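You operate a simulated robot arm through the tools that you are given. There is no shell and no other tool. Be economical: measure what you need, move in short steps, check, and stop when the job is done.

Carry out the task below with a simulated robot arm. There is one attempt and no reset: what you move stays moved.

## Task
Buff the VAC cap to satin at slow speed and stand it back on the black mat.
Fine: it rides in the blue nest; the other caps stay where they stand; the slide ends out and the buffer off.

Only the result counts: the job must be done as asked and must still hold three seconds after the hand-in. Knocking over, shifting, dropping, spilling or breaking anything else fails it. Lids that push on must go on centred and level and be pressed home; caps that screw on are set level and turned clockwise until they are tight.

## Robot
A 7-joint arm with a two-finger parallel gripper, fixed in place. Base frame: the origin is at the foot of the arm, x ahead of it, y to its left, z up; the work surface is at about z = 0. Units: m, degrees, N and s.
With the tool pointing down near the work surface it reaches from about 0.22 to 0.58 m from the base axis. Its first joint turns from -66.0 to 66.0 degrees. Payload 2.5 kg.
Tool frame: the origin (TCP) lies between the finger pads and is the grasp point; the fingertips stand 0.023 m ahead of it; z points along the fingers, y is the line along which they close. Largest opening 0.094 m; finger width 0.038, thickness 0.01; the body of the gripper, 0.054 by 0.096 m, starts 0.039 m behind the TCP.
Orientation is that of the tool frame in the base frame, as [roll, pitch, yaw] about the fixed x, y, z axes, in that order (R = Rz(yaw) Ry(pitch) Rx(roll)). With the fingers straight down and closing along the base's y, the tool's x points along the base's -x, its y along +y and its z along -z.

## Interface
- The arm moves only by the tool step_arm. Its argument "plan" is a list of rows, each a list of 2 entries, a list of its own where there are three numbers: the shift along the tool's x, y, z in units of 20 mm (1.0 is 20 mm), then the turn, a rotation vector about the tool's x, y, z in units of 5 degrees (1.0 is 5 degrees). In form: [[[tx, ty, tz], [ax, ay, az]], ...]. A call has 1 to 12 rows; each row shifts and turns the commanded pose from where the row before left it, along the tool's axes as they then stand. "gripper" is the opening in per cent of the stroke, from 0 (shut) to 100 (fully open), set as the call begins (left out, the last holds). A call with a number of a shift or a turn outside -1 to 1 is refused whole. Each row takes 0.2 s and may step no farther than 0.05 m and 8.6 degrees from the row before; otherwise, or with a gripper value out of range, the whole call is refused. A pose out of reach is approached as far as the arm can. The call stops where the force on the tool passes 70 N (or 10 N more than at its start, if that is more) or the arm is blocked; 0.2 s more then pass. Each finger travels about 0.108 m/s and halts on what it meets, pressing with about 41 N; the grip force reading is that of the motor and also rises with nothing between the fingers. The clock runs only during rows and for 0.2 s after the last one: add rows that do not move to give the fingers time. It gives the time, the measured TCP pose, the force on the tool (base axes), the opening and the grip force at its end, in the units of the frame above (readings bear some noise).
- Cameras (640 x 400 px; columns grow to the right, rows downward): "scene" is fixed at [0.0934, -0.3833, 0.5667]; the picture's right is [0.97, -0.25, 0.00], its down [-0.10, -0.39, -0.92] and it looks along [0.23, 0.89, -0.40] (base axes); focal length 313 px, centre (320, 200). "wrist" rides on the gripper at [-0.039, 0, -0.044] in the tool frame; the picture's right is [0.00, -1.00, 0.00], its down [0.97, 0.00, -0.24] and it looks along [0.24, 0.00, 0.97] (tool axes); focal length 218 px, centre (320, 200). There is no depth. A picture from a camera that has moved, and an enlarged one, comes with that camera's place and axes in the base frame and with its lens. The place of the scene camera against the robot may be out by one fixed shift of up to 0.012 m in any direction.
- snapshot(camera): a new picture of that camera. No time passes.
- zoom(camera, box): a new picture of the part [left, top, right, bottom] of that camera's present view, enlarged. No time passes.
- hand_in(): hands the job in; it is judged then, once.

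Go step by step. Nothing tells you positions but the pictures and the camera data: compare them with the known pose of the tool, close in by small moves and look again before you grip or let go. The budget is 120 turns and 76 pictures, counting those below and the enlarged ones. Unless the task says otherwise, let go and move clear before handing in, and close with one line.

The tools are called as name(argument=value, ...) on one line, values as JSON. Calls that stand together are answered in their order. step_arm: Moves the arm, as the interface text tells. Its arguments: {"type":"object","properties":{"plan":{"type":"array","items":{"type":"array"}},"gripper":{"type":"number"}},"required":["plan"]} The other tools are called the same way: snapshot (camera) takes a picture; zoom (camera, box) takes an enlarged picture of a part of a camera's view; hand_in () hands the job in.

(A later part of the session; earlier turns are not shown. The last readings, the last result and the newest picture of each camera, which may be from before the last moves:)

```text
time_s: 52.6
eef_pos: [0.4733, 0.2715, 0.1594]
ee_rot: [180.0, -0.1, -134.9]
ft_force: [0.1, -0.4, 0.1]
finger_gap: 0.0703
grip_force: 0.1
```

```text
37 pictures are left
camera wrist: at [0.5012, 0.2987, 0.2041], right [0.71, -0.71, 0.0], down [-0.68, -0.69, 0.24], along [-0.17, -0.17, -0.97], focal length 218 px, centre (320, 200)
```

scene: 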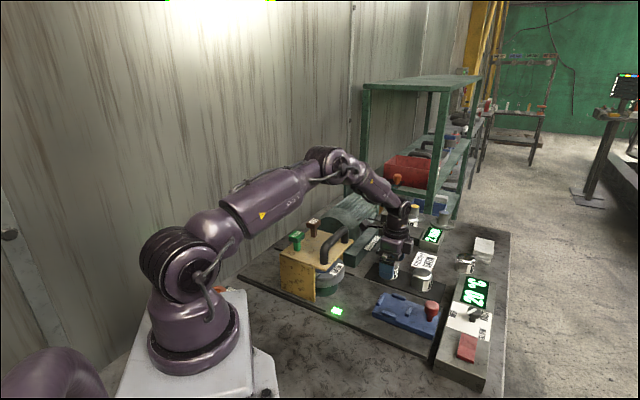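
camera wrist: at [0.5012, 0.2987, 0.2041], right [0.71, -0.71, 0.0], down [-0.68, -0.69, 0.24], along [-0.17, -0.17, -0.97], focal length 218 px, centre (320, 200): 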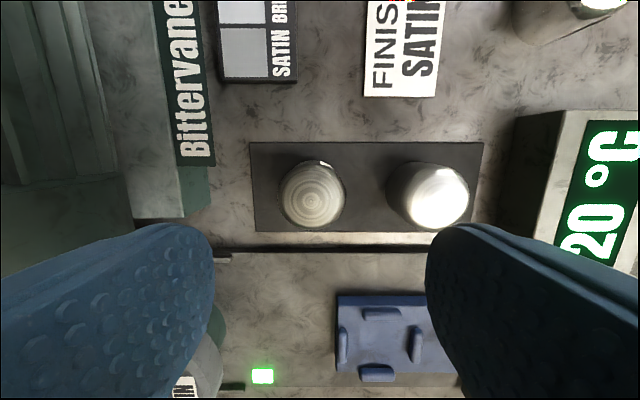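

Reconciling views, the cap centre is ~5 mm to the motor side (u). Shift and descend to grip height.

step_arm(plan=[[[0, 0.23, 0.9], [0, 0, 0]], [[0, 0, 0.9], [0, 0, 0]], [[0, 0, 0.9], [0, 0, 0]], [[0, 0, 0.9], [0, 0, 0]], [[0, 0, 0.9], [0, 0, 0]], [[0, 0, 0.9], [0, 0, 0]], [[0, 0, 0.4], [0, 0, 0]], [[0, 0, 0], [0, 0, 0]]])

snapshot(camera="wrist")

zoom(camera="scene", box=[330, 200, 450, 300])

```text
time_s: 54.4
eef_pos: [0.4682, 0.274, 0.044]
ee_rot: [-180.0, 0.1, -134.9]
ft_force: [0.3, 0.4, 0.1]
finger_gap: 0.0703
grip_force: 0.1
```

```text
36 pictures are left
camera wrist: at [0.497, 0.3026, 0.0878], right [0.71, -0.71, 0.0], down [-0.69, -0.69, 0.24], along [-0.17, -0.17, -0.97], focal length 218 px, centre (320, 200)
```

wrist: 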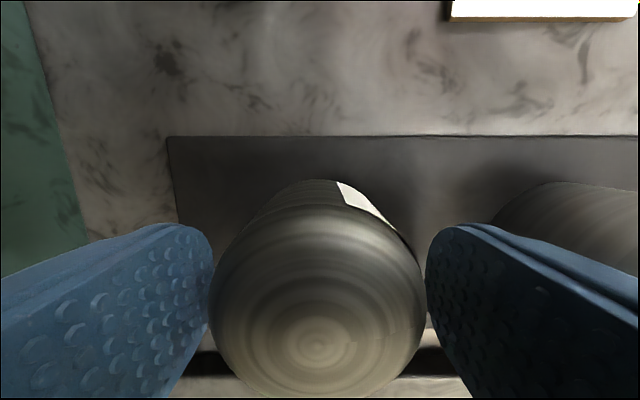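

```text
4.00 times, centred on (390, 250) of scene
camera zoom: at [0.0934, -0.3833, 0.5667], right [0.97, -0.25, 0.0], down [-0.1, -0.39, -0.92], along [0.23, 0.89, -0.4], focal length 1250 px, centre (40, 0)
```

zoom: 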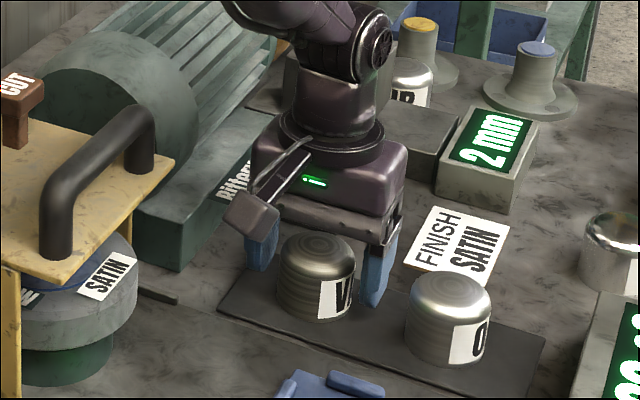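

Centred, no contact. Close and lift.

step_arm(plan=[[[0, 0, 0], [0, 0, 0]], [[0, 0, 0], [0, 0, 0]], [[0, 0, 0], [0, 0, 0]]], gripper=20)

step_arm(plan=[[[0, 0, -0.5], [0, 0, 0]], [[0, 0, -1], [0, 0, 0]], [[0, 0, -1], [0, 0, 0]], [[0, 0, -1], [0, 0, 0]], [[0, 0, -1], [0, 0, 0]], [[0, 0, -0.5], [0, 0, 0]]])

zoom(camera="scene", box=[330, 180, 450, 300])

snapshot(camera="wrist")

```text
time_s: 55.2
eef_pos: [0.4684, 0.2752, 0.0433]
ee_rot: [-180.0, 0.0, -135.1]
ft_force: [0.1, 0.4, -0.2]
finger_gap: 0.0507
grip_force: 41.3
```

```text
time_s: 56.6
eef_pos: [0.4693, 0.2741, 0.1419]
ee_rot: [-179.9, 0.0, -135.0]
ft_force: [0.1, -0.7, -2.2]
finger_gap: 0.051
grip_force: 41.6
```

```text
3.33 times, centred on (390, 240) of scene
camera zoom: at [0.0934, -0.3833, 0.5667], right [0.97, -0.25, 0.0], down [-0.1, -0.39, -0.92], along [0.23, 0.89, -0.4], focal length 1042 px, centre (87, 67)
```

zoom: 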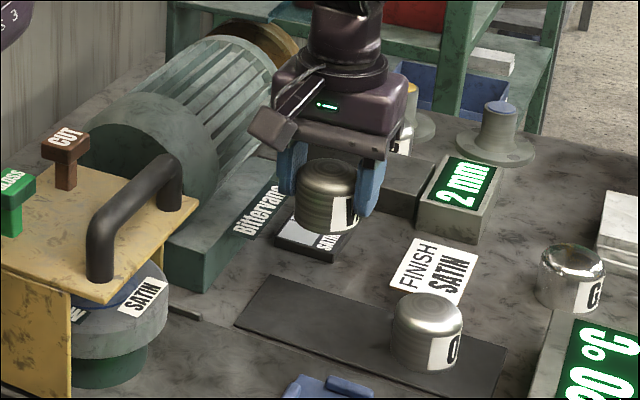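

```text
33 pictures are left
camera wrist: at [0.4973, 0.3026, 0.1869], right [0.71, -0.71, 0.0], down [-0.69, -0.69, 0.24], along [-0.17, -0.17, -0.97], focal length 218 px, centre (320, 200)
```

wrist: 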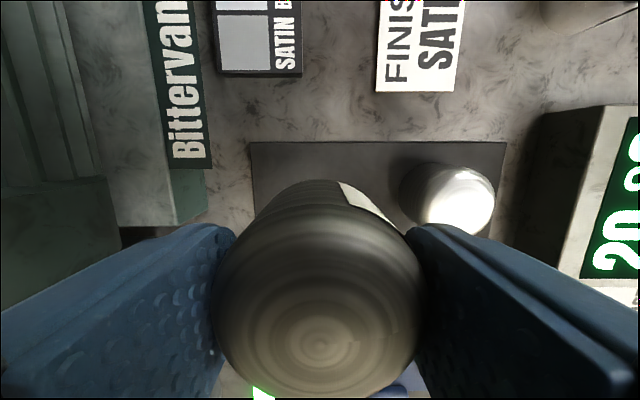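

Cap is held (51 mm wide). I'll move to place the camera right over the nest to measure its position accurately.

step_arm(plan=[[[0.914, -0.313, -0.14], [0, 0, 0]], [[0.914, -0.313, -0.14], [0, 0, 0]], [[0.914, -0.313, -0.14], [0, 0, 0]], [[0.914, -0.313, -0.14], [0, 0, 0]], [[0.914, -0.313, -0.14], [0, 0, 0]], [[0.914, -0.313, -0.14], [0, 0, 0]], [[0.914, -0.313, -0.14], [0, 0, 0]], [[0.914, -0.313, -0.14], [0, 0, 0]], [[0.914, -0.313, -0.14], [0, 0, 0]], [[0.914, -0.313, -0.14], [0, 0, 0]]])

snapshot(camera="wrist")

```text
time_s: 58.8
eef_pos: [0.3837, 0.098, 0.1712]
ee_rot: [-180.0, 0.0, -134.9]
ft_force: [-0.1, -0.5, -2.1]
finger_gap: 0.0509
grip_force: 41.1
```

```text
32 pictures are left
camera wrist: at [0.4122, 0.1278, 0.216], right [0.71, -0.71, 0.0], down [-0.69, -0.69, 0.24], along [-0.17, -0.17, -0.97], focal length 218 px, centre (320, 200)
```

wrist: 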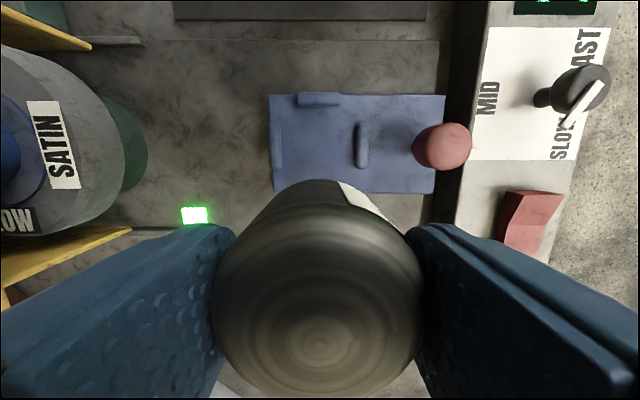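

Nest centre lies right beneath the camera at about (0.412, 0.1275). Move the cap over it and lower partway.

step_arm(plan=[[[-0.68, 0, 0], [0, 0, 0]], [[-0.68, 0, 0], [0, 0, 0]], [[-0.68, 0, 0], [0, 0, 0]], [[0, 0, 0.9], [0, 0, 0]], [[0, 0, 0.9], [0, 0, 0]], [[0, 0, 0.9], [0, 0, 0]], [[0, 0, 0.9], [0, 0, 0]], [[0, 0, 0.5], [0, 0, 0]]])

snapshot(camera="wrist")

zoom(camera="scene", box=[340, 240, 460, 360])

```text
time_s: 60.6
eef_pos: [0.4134, 0.1291, 0.0886]
ee_rot: [-180.0, 0.0, -135.1]
ft_force: [-0.2, 0.1, -1.4]
finger_gap: 0.051
grip_force: 41.1
```

```text
31 pictures are left
camera wrist: at [0.4414, 0.1572, 0.1336], right [0.71, -0.71, 0.0], down [-0.69, -0.69, 0.24], along [-0.17, -0.17, -0.97], focal length 218 px, centre (320, 200)
```

wrist: 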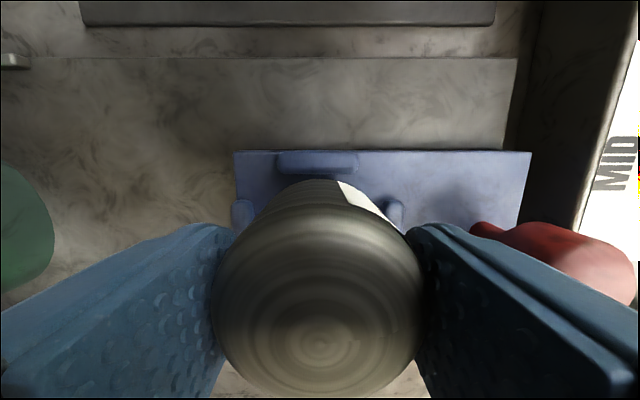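

```text
3.33 times, centred on (400, 300) of scene
camera zoom: at [0.0934, -0.3833, 0.5667], right [0.97, -0.25, 0.0], down [-0.1, -0.39, -0.92], along [0.23, 0.89, -0.4], focal length 1042 px, centre (53, -133)
```

zoom: 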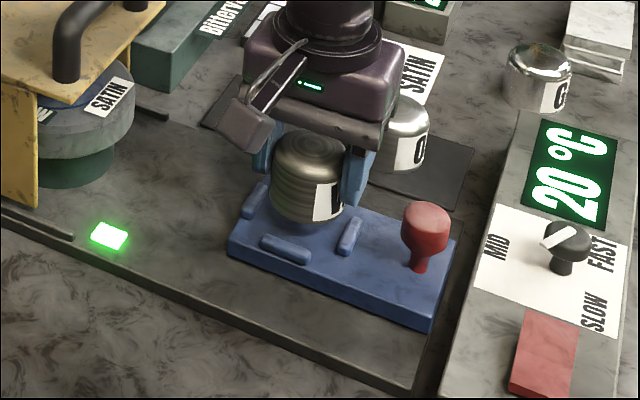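

The cap hovers centred over the nest. Lower in small steps until it touches.

step_arm(plan=[[[0, 0, 0.4], [0, 0, 0]], [[0, 0, 0.2], [0, 0, 0]], [[0, 0, 0.1], [0, 0, 0]], [[0, 0, 0.1], [0, 0, 0]]])

zoom(camera="scene", box=[350, 260, 450, 340])

```text
time_s: 61.6
eef_pos: [0.4133, 0.1296, 0.0729]
ee_rot: [-180.0, 0.0, -134.8]
ft_force: [0.3, 0.3, -2.9]
finger_gap: 0.0508
grip_force: 41.0
```

```text
5.00 times, centred on (400, 300) of scene
camera zoom: at [0.0934, -0.3833, 0.5667], right [0.97, -0.25, 0.0], down [-0.1, -0.39, -0.92], along [0.23, 0.89, -0.4], focal length 1563 px, centre (-80, -300)
```

zoom: 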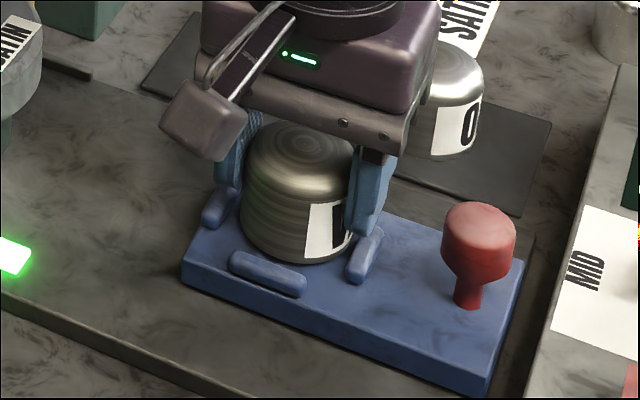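

step_arm(plan=[[[0, 0, 0.1], [0, 0, 0]], [[0, 0, 0.1], [0, 0, 0]]])

step_arm(plan=[[[0, 0, 0.08], [0, 0, 0]], [[0, 0, 0], [0, 0, 0]]])

```text
time_s: 62.2
eef_pos: [0.4132, 0.1289, 0.0684]
ee_rot: [-180.0, 0.1, -134.9]
ft_force: [-0.4, 0.5, 0.0]
finger_gap: 0.0507
grip_force: 40.9
```

```text
time_s: 62.8
eef_pos: [0.4132, 0.1294, 0.0684]
ee_rot: [-180.0, 0.1, -134.9]
ft_force: [-11.6, -2.8, 30.2]
finger_gap: 0.0514
grip_force: 40.8
```

The cap touches the plate. Relieve pressure, open slightly and rise.

step_arm(plan=[[[0, 0, -0.08], [0, 0, 0]], [[0, 0, 0], [0, 0, 0]]])

step_arm(plan=[[[0, 0, 0], [0, 0, 0]], [[0, 0, 0], [0, 0, 0]], [[0, 0, -0.6], [0, 0, 0]], [[0, 0, -1], [0, 0, 0]], [[0, 0, -1], [0, 0, 0]], [[0, 0, -1], [0, 0, 0]], [[0, 0, -1], [0, 0, 0]], [[0, 0, -1], [0, 0, 0]]], gripper=70)

snapshot(camera="wrist")

zoom(camera="scene", box=[260, 200, 500, 380])

```text
time_s: 63.4
eef_pos: [0.4137, 0.1282, 0.0687]
ee_rot: [180.0, 0.2, -135.0]
ft_force: [1.5, 1.2, 1.6]
finger_gap: 0.051
grip_force: 41.1
```

```text
time_s: 65.2
eef_pos: [0.4141, 0.1289, 0.183]
ee_rot: [-179.9, 0.0, -135.0]
ft_force: [-0.6, -0.8, -0.2]
finger_gap: 0.0658
grip_force: 0.0
```

```text
28 pictures are left
camera wrist: at [0.4421, 0.157, 0.2268], right [0.71, -0.71, 0.0], down [-0.69, -0.69, 0.24], along [-0.17, -0.17, -0.97], focal length 218 px, centre (320, 200)
```

wrist: 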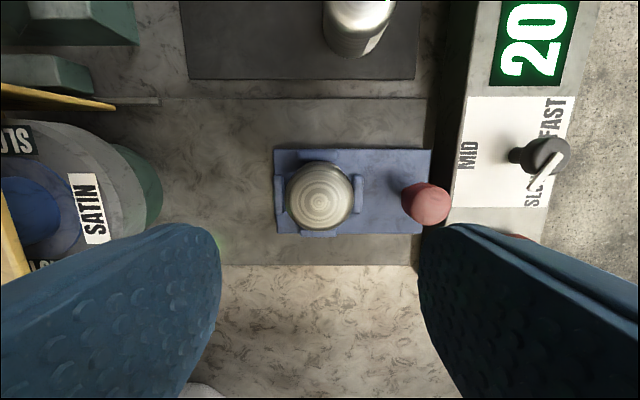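

```text
2.22 times, centred on (380, 290) of scene
camera zoom: at [0.0934, -0.3833, 0.5667], right [0.97, -0.25, 0.0], down [-0.1, -0.39, -0.92], along [0.23, 0.89, -0.4], focal length 695 px, centre (187, 0)
```

zoom: 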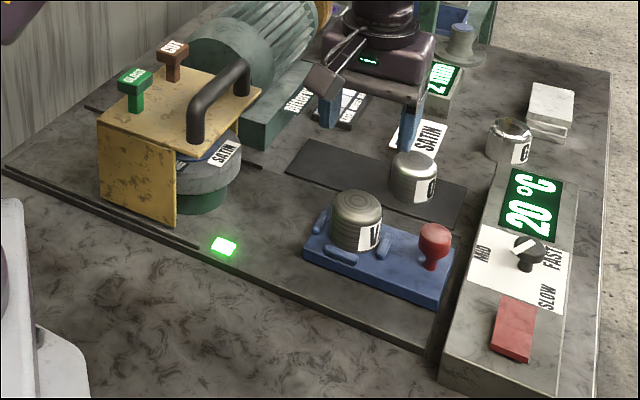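

Cap sits in the nest. Next, go above the red rocker on the control box with the fingers closed, and look.

step_arm(plan=[[[0.338, -0.911, 0], [0, 0, 0]], [[0.338, -0.911, 0], [0, 0, 0]], [[0.338, -0.911, 0], [0, 0, 0]], [[0.338, -0.911, 0], [0, 0, 0]], [[0.338, -0.911, 0], [0, 0, 0]], [[0.338, -0.911, 0], [0, 0, 0]], [[0.338, -0.911, 0], [0, 0, 0]], [[0.338, -0.911, 0], [0, 0, 0]], [[0.338, -0.911, 0], [0, 0, 0]]], gripper=0)

snapshot(camera="wrist")

zoom(camera="scene", box=[430, 300, 530, 380])

```text
time_s: 67.2
eef_pos: [0.4839, -0.0302, 0.1825]
ee_rot: [179.9, 0.1, -135.1]
ft_force: [-0.2, 0.8, 0.6]
finger_gap: 0.0
grip_force: 41.5
```

```text
26 pictures are left
camera wrist: at [0.5143, -0.002, 0.227], right [0.71, -0.71, 0.0], down [-0.69, -0.69, 0.24], along [-0.17, -0.17, -0.97], focal length 218 px, centre (320, 200)
```

wrist: 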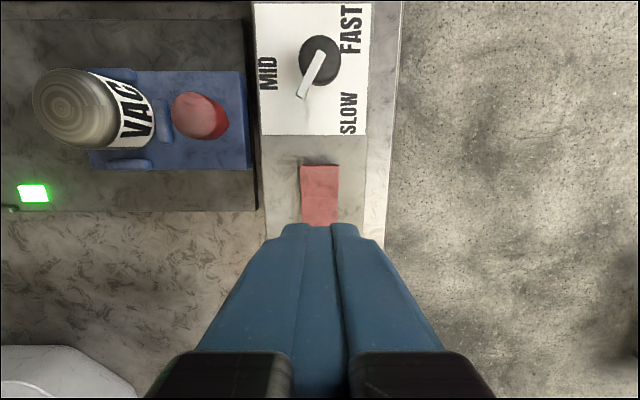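

```text
5.00 times, centred on (480, 340) of scene
camera zoom: at [0.0934, -0.3833, 0.5667], right [0.97, -0.25, 0.0], down [-0.1, -0.39, -0.92], along [0.23, 0.89, -0.4], focal length 1563 px, centre (-480, -500)
```

zoom: 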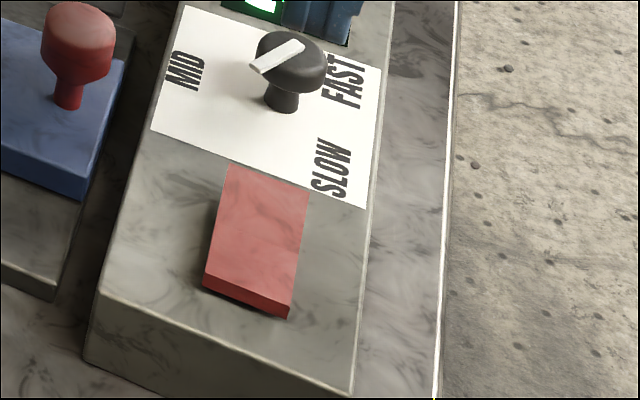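

The rocker's end away from the dial stands up; I'll press that end with closed fingertips. Move over it and lower until contact.

step_arm(plan=[[[1, 0, 0], [0, 0, 0]], [[0.04, 0, 0.9], [0, 0, 0]], [[0, 0, 0.9], [0, 0, 0]], [[0, 0, 0.9], [0, 0, 0]], [[0, 0, 0.9], [0, 0, 0]], [[0, 0, 0.4], [0, 0, 0]], [[0, 0, 0], [0, 0, 0]]])

zoom(camera="scene", box=[420, 270, 540, 390])

```text
time_s: 68.8
eef_pos: [0.4693, -0.045, 0.1014]
ee_rot: [180.0, 0.0, -135.0]
ft_force: [0.1, 0.3, 0.3]
finger_gap: 0.0001
grip_force: 40.8
```

```text
3.33 times, centred on (480, 330) of scene
camera zoom: at [0.0934, -0.3833, 0.5667], right [0.97, -0.25, 0.0], down [-0.1, -0.39, -0.92], along [0.23, 0.89, -0.4], focal length 1042 px, centre (-213, -233)
```

zoom: 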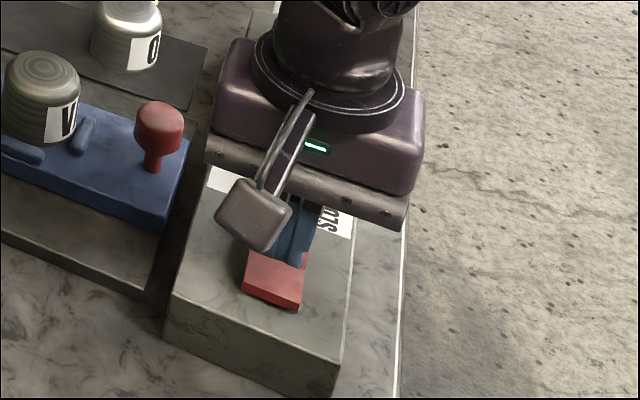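

step_arm(plan=[[[0.15, 0, 0.3], [0, 0, 0]], [[0, 0, 0.3], [0, 0, 0]], [[0, 0, 0.2], [0, 0, 0]], [[0, 0, 0.2], [0, 0, 0]], [[0, 0, 0.2], [0, 0, 0]]])

zoom(camera="scene", box=[420, 270, 540, 390])

```text
time_s: 70.0
eef_pos: [0.4696, -0.0474, 0.0787]
ee_rot: [-179.9, 0.1, -135.0]
ft_force: [-13.9, -0.1, 25.0]
finger_gap: 0.0
grip_force: 40.6
```

```text
3.33 times, centred on (480, 330) of scene
camera zoom: at [0.0932, -0.3833, 0.5667], right [0.97, -0.25, 0.0], down [-0.1, -0.39, -0.92], along [0.23, 0.89, -0.4], focal length 1042 px, centre (-213, -233)
```

zoom: 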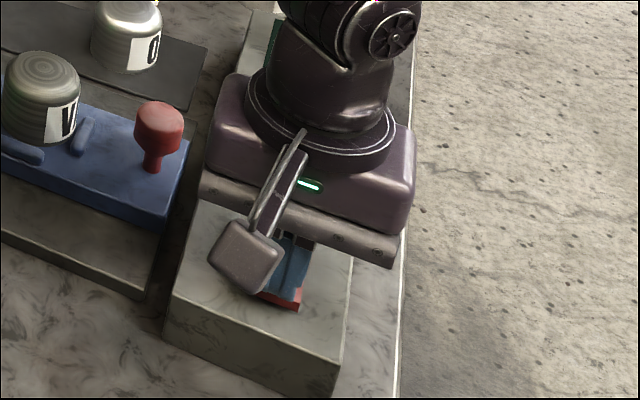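

Contact of ~25 N was made. Lift and see whether the rocker flipped and the wheel runs.

step_arm(plan=[[[0, 0, -1], [0, 0, 0]], [[0, 0, -1], [0, 0, 0]], [[0, 0, -1], [0, 0, 0]], [[-1, 0, -0.5], [0, 0, 0]], [[-1, 0, 0], [0, 0, 0]]])

zoom(camera="scene", box=[260, 200, 500, 380])

```text
time_s: 71.2
eef_pos: [0.497, -0.0182, 0.147]
ee_rot: [180.0, 0.0, -134.9]
ft_force: [-0.7, -0.4, 0.2]
finger_gap: 0.0
grip_force: 41.5
```

```text
2.22 times, centred on (380, 290) of scene
camera zoom: at [0.0934, -0.3834, 0.5667], right [0.97, -0.25, 0.0], down [-0.1, -0.39, -0.92], along [0.23, 0.89, -0.4], focal length 695 px, centre (187, 0)
```

zoom: 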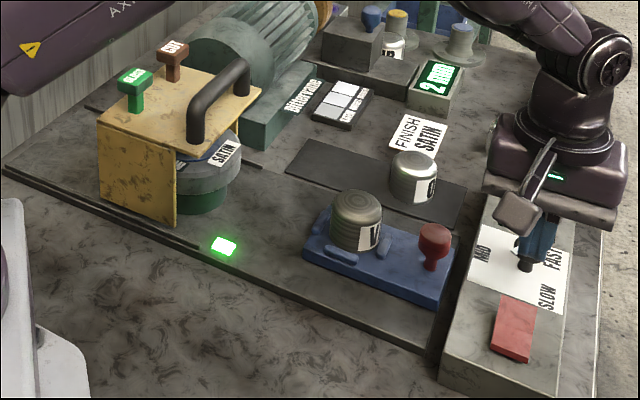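

zoom(camera="scene", box=[430, 300, 530, 380])

zoom(camera="scene", box=[270, 220, 390, 320])

```text
5.00 times, centred on (480, 340) of scene
camera zoom: at [0.0934, -0.3834, 0.5667], right [0.97, -0.25, 0.0], down [-0.1, -0.39, -0.92], along [0.23, 0.89, -0.4], focal length 1563 px, centre (-480, -500)
```

zoom: 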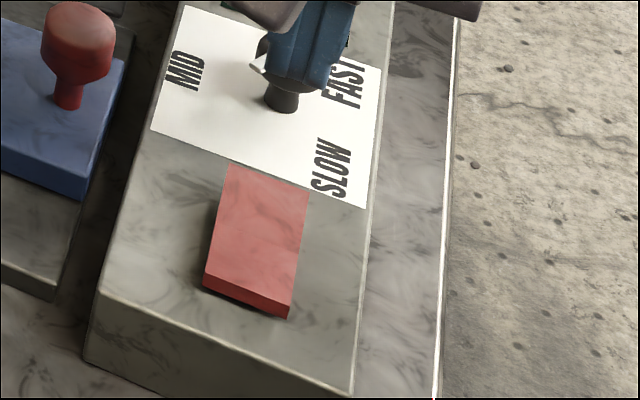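

```text
4.00 times, centred on (330, 270) of scene
camera zoom: at [0.0934, -0.3834, 0.5667], right [0.97, -0.25, 0.0], down [-0.1, -0.39, -0.92], along [0.23, 0.89, -0.4], focal length 1250 px, centre (280, -80)
```

zoom: 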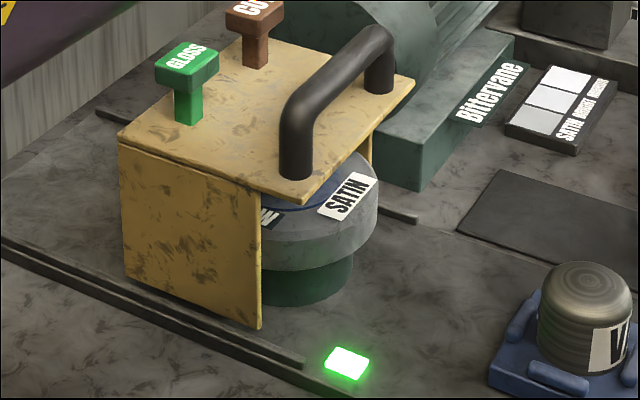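

The rocker didn't flip — I pressed too near its pivot. Press 20 mm farther toward the raised end.

step_arm(plan=[[[1, 0, 0], [0, 0, 0]], [[1, 0, 0], [0, 0, 0]], [[1, 0, 0], [0, 0, 0]], [[0, 0, 0.9], [0, 0, 0]], [[0, 0, 0.9], [0, 0, 0]], [[0, 0, 0.9], [0, 0, 0]], [[0, 0, 0.4], [0, 0, 0]]])

step_arm(plan=[[[0, 0, 0.2], [0, 0, 0]], [[0, 0, 0.2], [0, 0, 0]], [[0, 0, 0.2], [0, 0, 0]], [[0, 0, 0.15], [0, 0, 0]]])

zoom(camera="scene", box=[420, 270, 540, 390])

```text
time_s: 72.8
eef_pos: [0.4549, -0.0612, 0.0842]
ee_rot: [-179.9, 0.0, -135.0]
ft_force: [-0.6, 0.0, -0.4]
finger_gap: 0.0
grip_force: 40.7
```

```text
time_s: 73.9
eef_pos: [0.4549, -0.0608, 0.0744]
ee_rot: [179.9, -0.2, -134.9]
ft_force: [-6.0, 0.3, 13.4]
finger_gap: 0.0
grip_force: 42.1
stopped in row 4: the force on the tool passed its limit (the readings are from after the stop); the commanded pose is now the measured one
```

```text
3.33 times, centred on (480, 330) of scene
camera zoom: at [0.0933, -0.3833, 0.5667], right [0.97, -0.25, 0.0], down [-0.1, -0.39, -0.92], along [0.23, 0.89, -0.4], focal length 1042 px, centre (-213, -233)
```

zoom: 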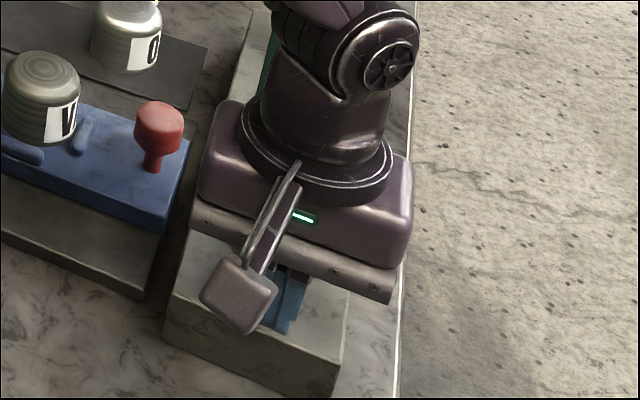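

Force limit reached at z=0.074, so it likely went over. Lift and check the rocker and wheel.

step_arm(plan=[[[0, 0, -1], [0, 0, 0]], [[0, 0, -1], [0, 0, 0]], [[0, 0, -1], [0, 0, 0]], [[0, 0, -1], [0, 0, 0]], [[0, -1, 0], [0, 0, 0]], [[0, -1, 0], [0, 0, 0]]])

zoom(camera="scene", box=[270, 220, 510, 380])

```text
time_s: 75.3
eef_pos: [0.4813, -0.0889, 0.1533]
ee_rot: [179.9, -0.2, -134.9]
ft_force: [-0.4, -0.6, -0.1]
finger_gap: 0.0001
grip_force: 40.9
```

```text
2.50 times, centred on (390, 300) of scene
camera zoom: at [0.0934, -0.3833, 0.5667], right [0.97, -0.25, 0.0], down [-0.1, -0.39, -0.92], along [0.23, 0.89, -0.4], focal length 781 px, centre (145, -50)
```

zoom: 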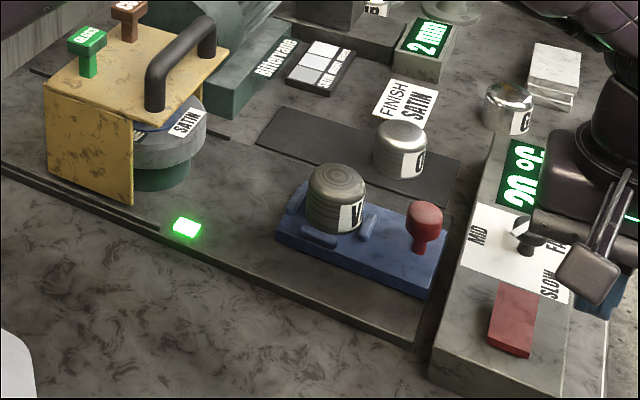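

zoom(camera="scene", box=[430, 300, 530, 380])

```text
5.00 times, centred on (480, 340) of scene
camera zoom: at [0.0934, -0.3833, 0.5667], right [0.97, -0.25, 0.0], down [-0.1, -0.39, -0.92], along [0.23, 0.89, -0.4], focal length 1563 px, centre (-480, -500)
```

zoom: 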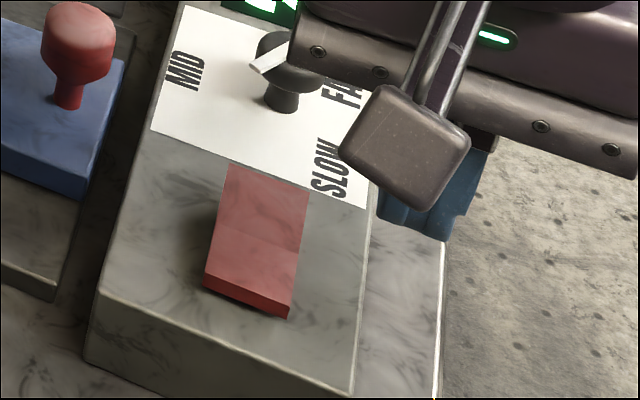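

The v− end contact was lower than the middle, so that end is already down (off). The end next to the dial must be the raised one; press there.

step_arm(plan=[[[-0.82, 0.49, 0], [0, 0, 0]], [[-0.82, 0.49, 0], [0, 0, 0]], [[-0.82, 0.49, 0], [0, 0, 0]], [[-0.82, 0.49, 0], [0, 0, 0]], [[0, 0, 0.9], [0, 0, 0]], [[0, 0, 0.9], [0, 0, 0]], [[0, 0, 0.9], [0, 0, 0]], [[0, 0, 0.4], [0, 0, 0]]])

step_arm(plan=[[[0, 0, 0.2], [0, 0, 0]], [[0, 0, 0.2], [0, 0, 0]], [[0, 0, 0.2], [0, 0, 0]], [[0, 0, 0.15], [0, 0, 0]], [[0, 0, 0.15], [0, 0, 0]]])

step_arm(plan=[[[0, 0, -1], [0, 0, 0]], [[0, 0, -1], [0, 0, 0]], [[0, 0, -1], [0, 0, 0]], [[0, 0, -1], [0, 0, 0]]])

zoom(camera="scene", box=[270, 220, 510, 380])

```text
time_s: 77.1
eef_pos: [0.5008, -0.015, 0.0914]
ee_rot: [180.0, -0.1, -134.9]
ft_force: [0.3, -0.1, 0.8]
finger_gap: 0.0001
grip_force: 41.2
```

```text
time_s: 78.3
eef_pos: [0.5029, -0.015, 0.0767]
ee_rot: [-179.9, 0.0, -135.0]
ft_force: [-11.6, 4.8, 38.6]
finger_gap: 0.0
grip_force: 41.3
```

```text
time_s: 79.3
eef_pos: [0.5001, -0.0168, 0.1538]
ee_rot: [179.9, -0.2, -134.9]
ft_force: [-0.2, -0.1, 0.6]
finger_gap: 0.0004
grip_force: 41.2
```

```text
2.50 times, centred on (390, 300) of scene
camera zoom: at [0.0934, -0.3833, 0.5667], right [0.97, -0.25, 0.0], down [-0.1, -0.39, -0.92], along [0.23, 0.89, -0.4], focal length 781 px, centre (145, -50)
```

zoom: 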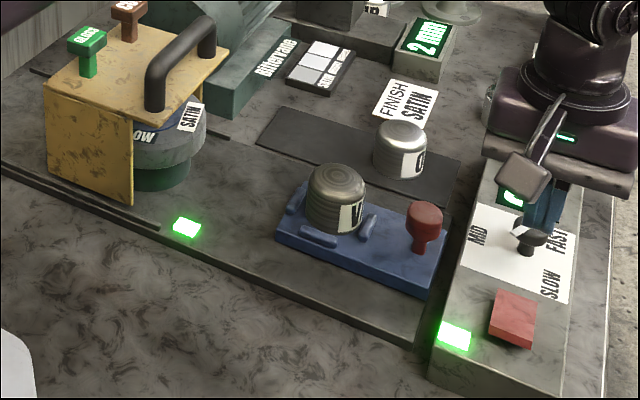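

The rocker flipped, a green lamp lit and the wheel is turning. Now go above the red slide knob at about (0.467, 0.072) with fingers half open.

step_arm(plan=[[[-0.392, 0.865, 0], [0, 0, 0]], [[-0.392, 0.865, 0], [0, 0, 0]], [[-0.392, 0.865, 0], [0, 0, 0]], [[-0.392, 0.865, 0], [0, 0, 0]], [[-0.392, 0.865, 0], [0, 0, 0]]], gripper=55)

snapshot(camera="wrist")

```text
time_s: 80.5
eef_pos: [0.468, 0.0736, 0.1522]
ee_rot: [-179.9, -0.1, -134.9]
ft_force: [-0.8, 0.2, 0.2]
finger_gap: 0.0516
grip_force: 0.1
```

```text
15 pictures are left
camera wrist: at [0.4969, 0.1017, 0.1975], right [0.71, -0.71, 0.0], down [-0.69, -0.69, 0.24], along [-0.17, -0.17, -0.97], focal length 218 px, centre (320, 200)
```

wrist: 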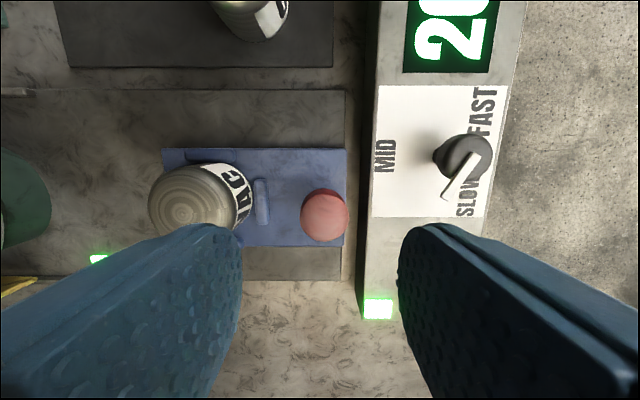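

Knob is under the TCP. Descend, grip it.

step_arm(plan=[[[0, -0.1, 0.9], [0, 0, 0]], [[0, 0, 0.9], [0, 0, 0]], [[0, 0, 0.9], [0, 0, 0]], [[0, 0, 0.9], [0, 0, 0]], [[0, 0, 0.15], [0, 0, 0]]])

step_arm(plan=[[[0, 0, 0], [0, 0, 0]], [[0, 0, 0], [0, 0, 0]], [[0, 0, 0], [0, 0, 0]]], gripper=15)

snapshot(camera="wrist")

```text
time_s: 81.7
eef_pos: [0.4692, 0.0705, 0.078]
ee_rot: [179.9, -0.2, -135.0]
ft_force: [-0.1, 0.5, 0.2]
finger_gap: 0.0515
grip_force: 0.1
```

```text
time_s: 82.5
eef_pos: [0.4689, 0.071, 0.0778]
ee_rot: [179.9, -0.1, -134.9]
ft_force: [1.8, 0.6, -4.1]
finger_gap: 0.0291
grip_force: 45.5
```

```text
14 pictures are left
camera wrist: at [0.4976, 0.0994, 0.122], right [0.71, -0.71, 0.0], down [-0.68, -0.69, 0.24], along [-0.17, -0.17, -0.97], focal length 218 px, centre (320, 200)
```

wrist: 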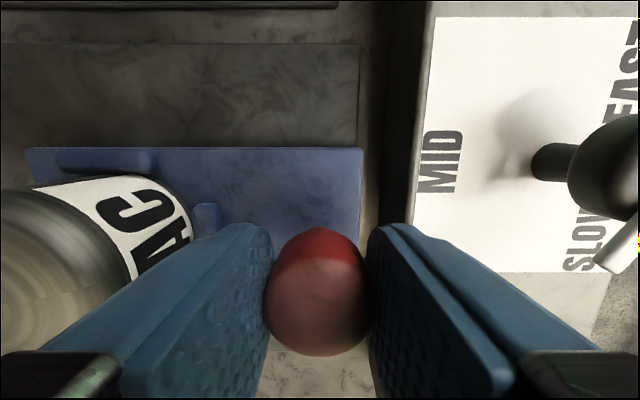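

Gripped. Push the slide in steadily toward the wheel (tool +y), watching forces.

step_arm(plan=[[[0, 0.5, 0], [0, 0, 0]], [[0, 0.5, 0], [0, 0, 0]], [[0, 0.5, 0], [0, 0, 0]], [[0, 0.5, 0], [0, 0, 0]], [[0, 0.5, 0], [0, 0, 0]], [[0, 0.5, 0], [0, 0, 0]], [[0, 0.5, 0], [0, 0, 0]], [[0, 0.5, 0], [0, 0, 0]]])

zoom(camera="scene", box=[260, 200, 500, 370])

```text
time_s: 84.3
eef_pos: [0.4129, 0.1269, 0.0785]
ee_rot: [179.9, -0.4, -135.0]
ft_force: [-4.6, -6.4, -20.1]
finger_gap: 0.0293
grip_force: 45.0
```

```text
2.35 times, centred on (380, 285) of scene
camera zoom: at [0.0935, -0.3833, 0.5667], right [0.97, -0.25, 0.0], down [-0.1, -0.39, -0.92], along [0.23, 0.89, -0.4], focal length 735 px, centre (179, 0)
```

zoom: 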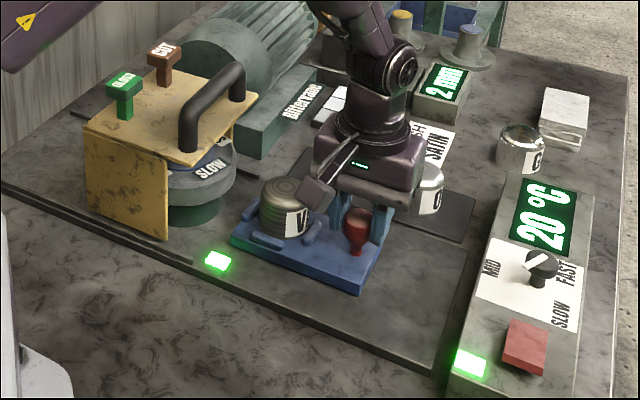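

Sliding well; the cap nears the wheel rim. Continue slowly until resistance.

step_arm(plan=[[[0, 0.25, 0.05], [0, 0, 0]], [[0, 0.25, 0], [0, 0, 0]], [[0, 0.25, 0], [0, 0, 0]], [[0, 0.25, 0], [0, 0, 0]], [[0, 0.2, 0], [0, 0, 0]]])

zoom(camera="scene", box=[290, 210, 430, 310])

```text
time_s: 85.5
eef_pos: [0.3961, 0.1453, 0.0774]
ee_rot: [179.9, -0.4, -134.9]
ft_force: [-16.5, -18.0, 6.4]
finger_gap: 0.0291
grip_force: 45.5
```

```text
4.00 times, centred on (360, 260) of scene
camera zoom: at [0.0933, -0.3834, 0.5667], right [0.97, -0.25, 0.0], down [-0.1, -0.39, -0.92], along [0.23, 0.89, -0.4], focal length 1250 px, centre (160, -40)
```

zoom: 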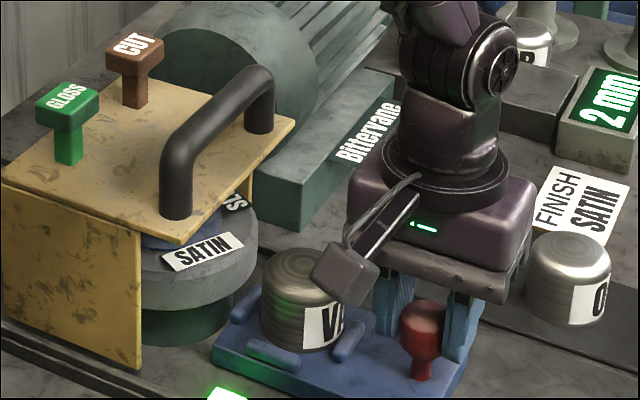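

step_arm(plan=[[[0.08, 0.25, 0], [0, 0, 0]], [[0, 0.25, 0], [0, 0, 0]], [[0, 0.25, 0], [0, 0, 0]], [[0, 0.2, 0], [0, 0, 0]]])

zoom(camera="scene", box=[290, 210, 430, 310])

```text
time_s: 86.5
eef_pos: [0.3893, 0.1503, 0.0788]
ee_rot: [-179.1, 0.3, -135.7]
ft_force: [51.6, -27.8, -33.1]
finger_gap: 0.0293
grip_force: 45.3
```

```text
4.00 times, centred on (360, 260) of scene
camera zoom: at [0.0935, -0.3833, 0.5667], right [0.97, -0.25, 0.0], down [-0.1, -0.39, -0.92], along [0.23, 0.89, -0.4], focal length 1250 px, centre (160, -40)
```

zoom: 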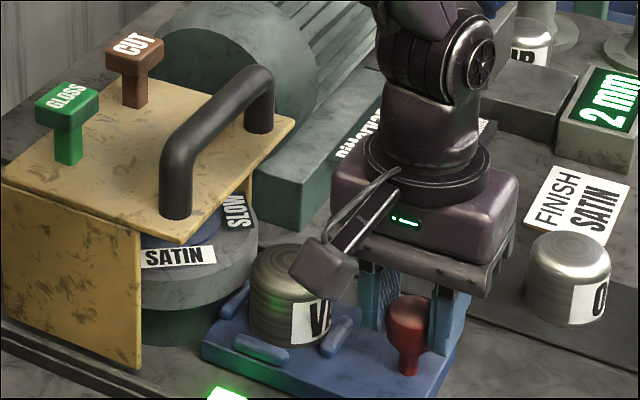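

Resistance: the slide is at its end / cap at the wheel. Ease the push and dwell ~2 s, then look at the cap.

step_arm(plan=[[[0, -0.15, 0], [0, 0, 0]], [[0, 0, 0], [0, 0, 0]], [[0, 0, 0], [0, 0, 0]], [[0, 0, 0], [0, 0, 0]], [[0, 0, 0], [0, 0, 0]], [[0, 0, 0], [0, 0, 0]], [[0, 0, 0], [0, 0, 0]], [[0, 0, 0], [0, 0, 0]], [[0, 0, 0], [0, 0, 0]], [[0, 0, 0], [0, 0, 0]]])

zoom(camera="scene", box=[310, 230, 450, 320])

```text
time_s: 88.7
eef_pos: [0.3895, 0.1502, 0.0778]
ee_rot: [-179.4, 0.0, -135.5]
ft_force: [31.3, -27.2, 14.6]
finger_gap: 0.0292
grip_force: 44.3
```

```text
4.44 times, centred on (380, 275) of scene
camera zoom: at [0.0933, -0.3834, 0.5667], right [0.97, -0.25, 0.0], down [-0.1, -0.39, -0.92], along [0.23, 0.89, -0.4], focal length 1389 px, centre (53, -133)
```

zoom: 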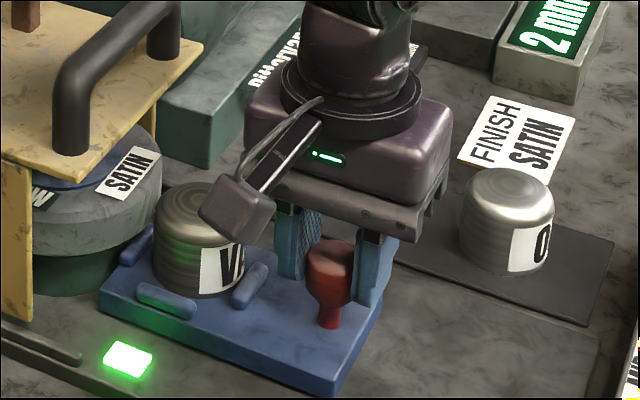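

The cap may have just begun to change. Dwell ~2.5 s more and compare.

step_arm(plan=[[[0, 0, 0], [0, 0, 0]], [[0, 0, 0], [0, 0, 0]], [[0, 0, 0], [0, 0, 0]], [[0, 0, 0], [0, 0, 0]], [[0, 0, 0], [0, 0, 0]], [[0, 0, 0], [0, 0, 0]], [[0, 0, 0], [0, 0, 0]], [[0, 0, 0], [0, 0, 0]], [[0, 0, 0], [0, 0, 0]], [[0, 0, 0], [0, 0, 0]], [[0, 0, 0], [0, 0, 0]], [[0, 0, 0], [0, 0, 0]]])

zoom(camera="scene", box=[310, 230, 450, 320])

```text
time_s: 91.3
eef_pos: [0.3901, 0.1511, 0.0787]
ee_rot: [-179.4, 0.1, -135.4]
ft_force: [32.2, -27.0, 14.2]
finger_gap: 0.0294
grip_force: 45.0
```

```text
4.44 times, centred on (380, 275) of scene
camera zoom: at [0.0933, -0.3833, 0.5667], right [0.97, -0.25, 0.0], down [-0.1, -0.39, -0.92], along [0.23, 0.89, -0.4], focal length 1389 px, centre (53, -133)
```

zoom: 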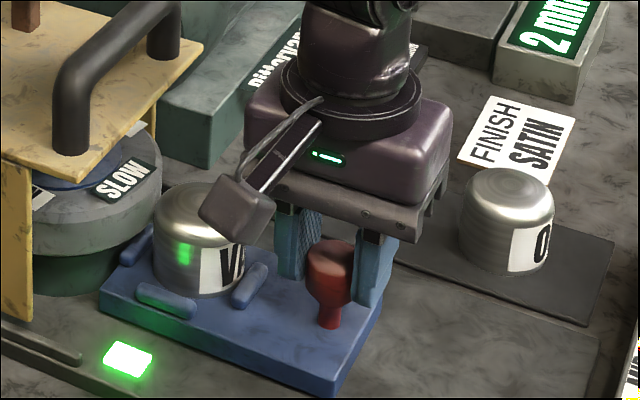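

The cap now has a brighter, even satin sheen like the OIL cap. Pull the slide back out fully.

step_arm(plan=[[[0, -0.5, 0], [0, 0, 0]], [[-0.08, -0.5, -0.05], [0, 0, 0]], [[0, -0.5, 0], [0, 0, 0]], [[0, -0.5, 0], [0, 0, 0]], [[0, -0.5, 0], [0, 0, 0]], [[0, -0.5, 0], [0, 0, 0]], [[0, -0.5, 0], [0, 0, 0]], [[0, -0.5, 0], [0, 0, 0]], [[0, -0.5, 0], [0, 0, 0]], [[0, -0.5, 0], [0, 0, 0]], [[0, -0.5, 0], [0, 0, 0]], [[0, -0.5, 0], [0, 0, 0]]])

step_arm(plan=[[[0, -0.1, 0], [0, 0, 0]], [[0, 0, 0], [0, 0, 0]]])

```text
time_s: 93.9
eef_pos: [0.4692, 0.0705, 0.0779]
ee_rot: [179.9, -0.4, -134.8]
ft_force: [-6.6, -5.8, -8.3]
finger_gap: 0.0292
grip_force: 44.7
```

```text
time_s: 94.5
eef_pos: [0.4695, 0.0701, 0.0776]
ee_rot: [179.7, -0.4, -134.9]
ft_force: [-15.7, -3.0, -6.3]
finger_gap: 0.0291
grip_force: 44.8
```

Slide is back at its out stop. Release, rise, and go press the rocker's raised (far) end to switch off.

step_arm(plan=[[[0, 0.1, 0], [0, 0, 0]], [[0, 0, 0], [0, 0, 0]], [[0, 0, -0.75], [0, 0, 0]], [[0, 0, -1], [0, 0, 0]], [[0, 0, -1], [0, 0, 0]], [[0, 0, -1], [0, 0, 0]]], gripper=55)

step_arm(plan=[[[0.847, -0.69, 0], [0, 0, 0]], [[0.847, -0.69, 0], [0, 0, 0]], [[0.847, -0.69, 0], [0, 0, 0]], [[0.847, -0.69, 0], [0, 0, 0]], [[0.847, -0.69, 0], [0, 0, 0]], [[0.847, -0.69, 0], [0, 0, 0]], [[0, 0, 0.9], [0, 0, 0]], [[0, 0, 0.9], [0, 0, 0]], [[0, 0, 0.9], [0, 0, 0]]], gripper=0)

step_arm(plan=[[[0, 0, 0.3], [0, 0, 0]], [[0, 0, 0.2], [0, 0, 0]], [[0, 0, 0.2], [0, 0, 0]], [[0, 0, 0.2], [0, 0, 0]], [[0, 0, 0.2], [0, 0, 0]], [[0, 0, 0.1], [0, 0, 0]]])

step_arm(plan=[[[0, 0, -1], [0, 0, 0]], [[0, 0, -1], [0, 0, 0]], [[0, 0, -1], [0, 0, 0]], [[0, 0, -1], [0, 0, 0]]])

zoom(camera="scene", box=[270, 220, 510, 380])

```text
time_s: 95.9
eef_pos: [0.4693, 0.0725, 0.1552]
ee_rot: [179.9, -0.1, -134.9]
ft_force: [-0.6, 0.3, 0.2]
finger_gap: 0.0518
grip_force: 0.1
```

```text
time_s: 97.9
eef_pos: [0.456, -0.0597, 0.0998]
ee_rot: [179.9, -0.2, -134.9]
ft_force: [0.6, -0.5, -0.4]
finger_gap: 0.0
grip_force: 40.6
```

```text
time_s: 99.3
eef_pos: [0.4573, -0.0582, 0.0746]
ee_rot: [180.0, -0.1, -135.0]
ft_force: [0.0, 0.8, 0.5]
finger_gap: 0.0
grip_force: 40.9
```

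```text
time_s: 100.3
eef_pos: [0.4587, -0.058, 0.154]
ee_rot: [179.9, -0.2, -135.0]
ft_force: [0.6, -0.2, -0.2]
finger_gap: 0.0003
grip_force: 40.7
```

```text
2.50 times, centred on (390, 300) of scene
camera zoom: at [0.0934, -0.3833, 0.5667], right [0.97, -0.25, 0.0], down [-0.1, -0.39, -0.92], along [0.23, 0.89, -0.4], focal length 781 px, centre (145, -50)
```

zoom: 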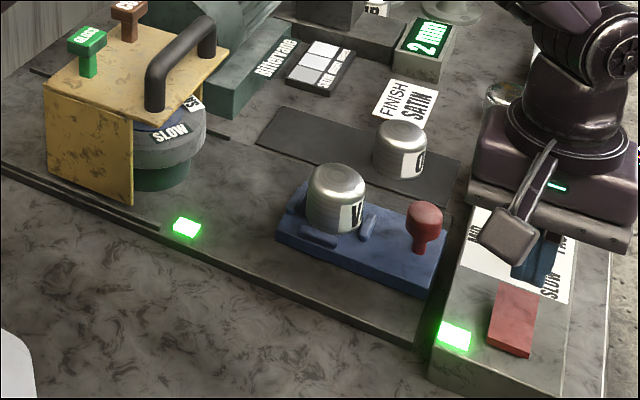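

The rocker looks back in its off position, but the box lamp is still lit, perhaps running down. I'll move over the cap and re-check.

step_arm(plan=[[[-0.558, 0.911, 0], [0, 0, 0]], [[-0.558, 0.911, 0], [0, 0, 0]], [[-0.558, 0.911, 0], [0, 0, 0]], [[-0.558, 0.911, 0], [0, 0, 0]], [[-0.558, 0.911, 0], [0, 0, 0]], [[-0.558, 0.911, 0], [0, 0, 0]], [[-0.558, 0.911, 0], [0, 0, 0]], [[-0.558, 0.911, 0], [0, 0, 0]], [[-0.558, 0.911, 0], [0, 0, 0]]], gripper=75)

snapshot(camera="wrist")

zoom(camera="scene", box=[270, 220, 510, 380])

```text
time_s: 102.3
eef_pos: [0.4121, 0.1275, 0.157]
ee_rot: [179.9, -0.2, -135.1]
ft_force: [0.0, -0.1, 0.9]
finger_gap: 0.0703
grip_force: 0.1
```

```text
7 pictures are left
camera wrist: at [0.4407, 0.1556, 0.2015], right [0.71, -0.71, 0.0], down [-0.69, -0.69, 0.24], along [-0.17, -0.17, -0.97], focal length 218 px, centre (320, 200)
```

wrist: 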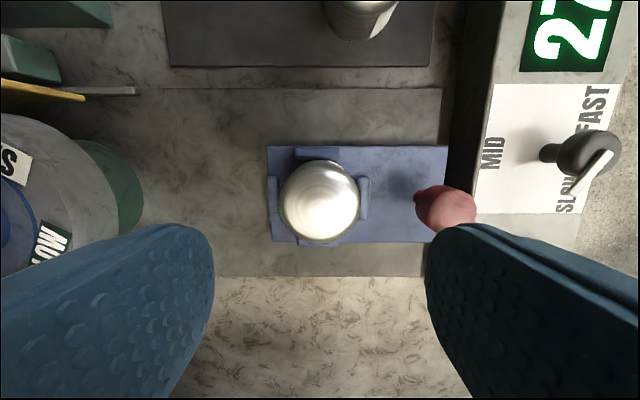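

```text
2.50 times, centred on (390, 300) of scene
camera zoom: at [0.0934, -0.3834, 0.5667], right [0.97, -0.25, 0.0], down [-0.1, -0.39, -0.92], along [0.23, 0.89, -0.4], focal length 781 px, centre (145, -50)
```

zoom: 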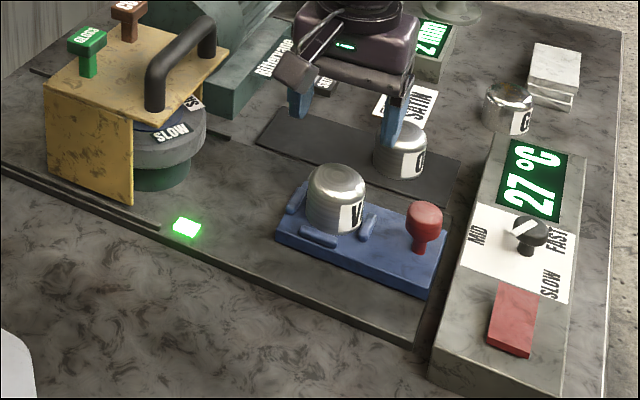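

Lamp is out and the wheel stopped; the buffer is off. Descend and pick the cap from the nest.

step_arm(plan=[[[0, 0, 0.9], [0, 0, 0]], [[0, 0, 0.9], [0, 0, 0]], [[0, 0, 0.9], [0, 0, 0]], [[0, 0, 0.9], [0, 0, 0]], [[0, 0, 0.75], [0, 0, 0]], [[0, 0, 0], [0, 0, 0]]])

step_arm(plan=[[[0, 0, 0], [0, 0, 0]], [[0, 0, 0], [0, 0, 0]], [[0, 0, 0], [0, 0, 0]]], gripper=20)

```text
time_s: 103.7
eef_pos: [0.4117, 0.129, 0.0672]
ee_rot: [180.0, -0.1, -134.9]
ft_force: [-0.4, -0.2, 0.0]
finger_gap: 0.0704
grip_force: 0.1
```

```text
time_s: 104.5
eef_pos: [0.4119, 0.1286, 0.0674]
ee_rot: [179.8, -0.2, -134.9]
ft_force: [0.5, -0.4, -0.4]
finger_gap: 0.0508
grip_force: 40.7
```

Lift and carry back over its spot on the mat.

step_arm(plan=[[[0, 0, -0.5], [0, 0, 0]], [[0, 0, -0.9], [0, 0, 0]], [[0, 0, -0.9], [0, 0, 0]], [[0, 0, -0.9], [0, 0, 0]], [[0, 0, -0.9], [0, 0, 0]], [[0, 0, -0.9], [0, 0, 0]]])

step_arm(plan=[[[-0.896, 0.394, 0], [0, 0, 0]], [[-0.896, 0.394, 0], [0, 0, 0]], [[-0.896, 0.394, 0], [0, 0, 0]], [[-0.896, 0.394, 0], [0, 0, 0]], [[-0.896, 0.394, 0], [0, 0, 0]], [[-0.896, 0.394, 0], [0, 0, 0]], [[-0.896, 0.394, 0], [0, 0, 0]], [[-0.896, 0.394, 0], [0, 0, 0]], [[0, 0, 0], [0, 0, 0]]])

step_arm(plan=[[[0, 0, 0.9], [0, 0, 0]], [[0, 0, 0.9], [0, 0, 0]], [[0, 0, 0.9], [0, 0, 0]], [[0, 0, 0.9], [0, 0, 0]], [[0, 0, 0.9], [0, 0, 0]]])

zoom(camera="scene", box=[330, 190, 470, 310])

```text
time_s: 105.9
eef_pos: [0.411, 0.1292, 0.1687]
ee_rot: [179.9, -0.3, -135.0]
ft_force: [-0.6, 0.0, -1.6]
finger_gap: 0.051
grip_force: 41.1
```

```text
time_s: 107.9
eef_pos: [0.4687, 0.2731, 0.1679]
ee_rot: [-179.9, -0.1, -135.0]
ft_force: [1.0, -0.1, -2.1]
finger_gap: 0.051
grip_force: 40.4
```

```text
time_s: 109.1
eef_pos: [0.4665, 0.2757, 0.0775]
ee_rot: [-180.0, -0.1, -134.8]
ft_force: [0.5, -0.4, -3.1]
finger_gap: 0.0511
grip_force: 40.2
```

```text
3.33 times, centred on (400, 250) of scene
camera zoom: at [0.0934, -0.3833, 0.5667], right [0.97, -0.25, 0.0], down [-0.1, -0.39, -0.92], along [0.23, 0.89, -0.4], focal length 1042 px, centre (53, 33)
```

zoom: 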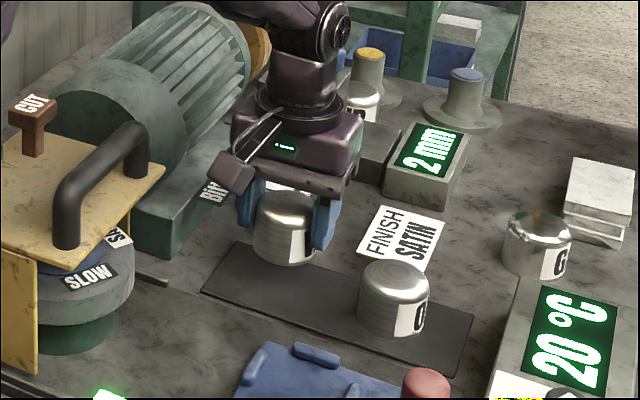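

The cap is above its place on the mat. Lower until it touches.

step_arm(plan=[[[0, 0, 0.7], [0, 0, 0]], [[0, 0, 0.5], [0, 0, 0]], [[0, 0, 0.3], [0, 0, 0]], [[0, 0, 0.1], [0, 0, 0]], [[0, 0, 0.05], [0, 0, 0]]])

step_arm(plan=[[[0, 0, 0.05], [0, 0, 0]], [[0, 0, 0], [0, 0, 0]]])

```text
time_s: 110.3
eef_pos: [0.4685, 0.2744, 0.0459]
ee_rot: [179.9, -0.1, -134.9]
ft_force: [-0.5, 0.5, -2.0]
finger_gap: 0.0509
grip_force: 41.1
```

```text
time_s: 110.9
eef_pos: [0.4683, 0.2739, 0.0439]
ee_rot: [-180.0, -0.2, -134.9]
ft_force: [0.8, -0.7, -2.7]
finger_gap: 0.0511
grip_force: 40.6
```

step_arm(plan=[[[0, 0, 0.06], [0, 0, 0]], [[0, 0, 0], [0, 0, 0]]])

step_arm(plan=[[[0, 0, 0.05], [0, 0, 0]], [[0, 0, 0], [0, 0, 0]]])

```text
time_s: 111.5
eef_pos: [0.4689, 0.2737, 0.0436]
ee_rot: [179.9, -0.3, -134.8]
ft_force: [0.7, -0.5, -2.1]
finger_gap: 0.051
grip_force: 41.1
```

```text
time_s: 112.1
eef_pos: [0.4693, 0.2737, 0.0419]
ee_rot: [179.9, -0.2, -134.9]
ft_force: [-0.6, 0.8, -2.0]
finger_gap: 0.0509
grip_force: 41.5
```

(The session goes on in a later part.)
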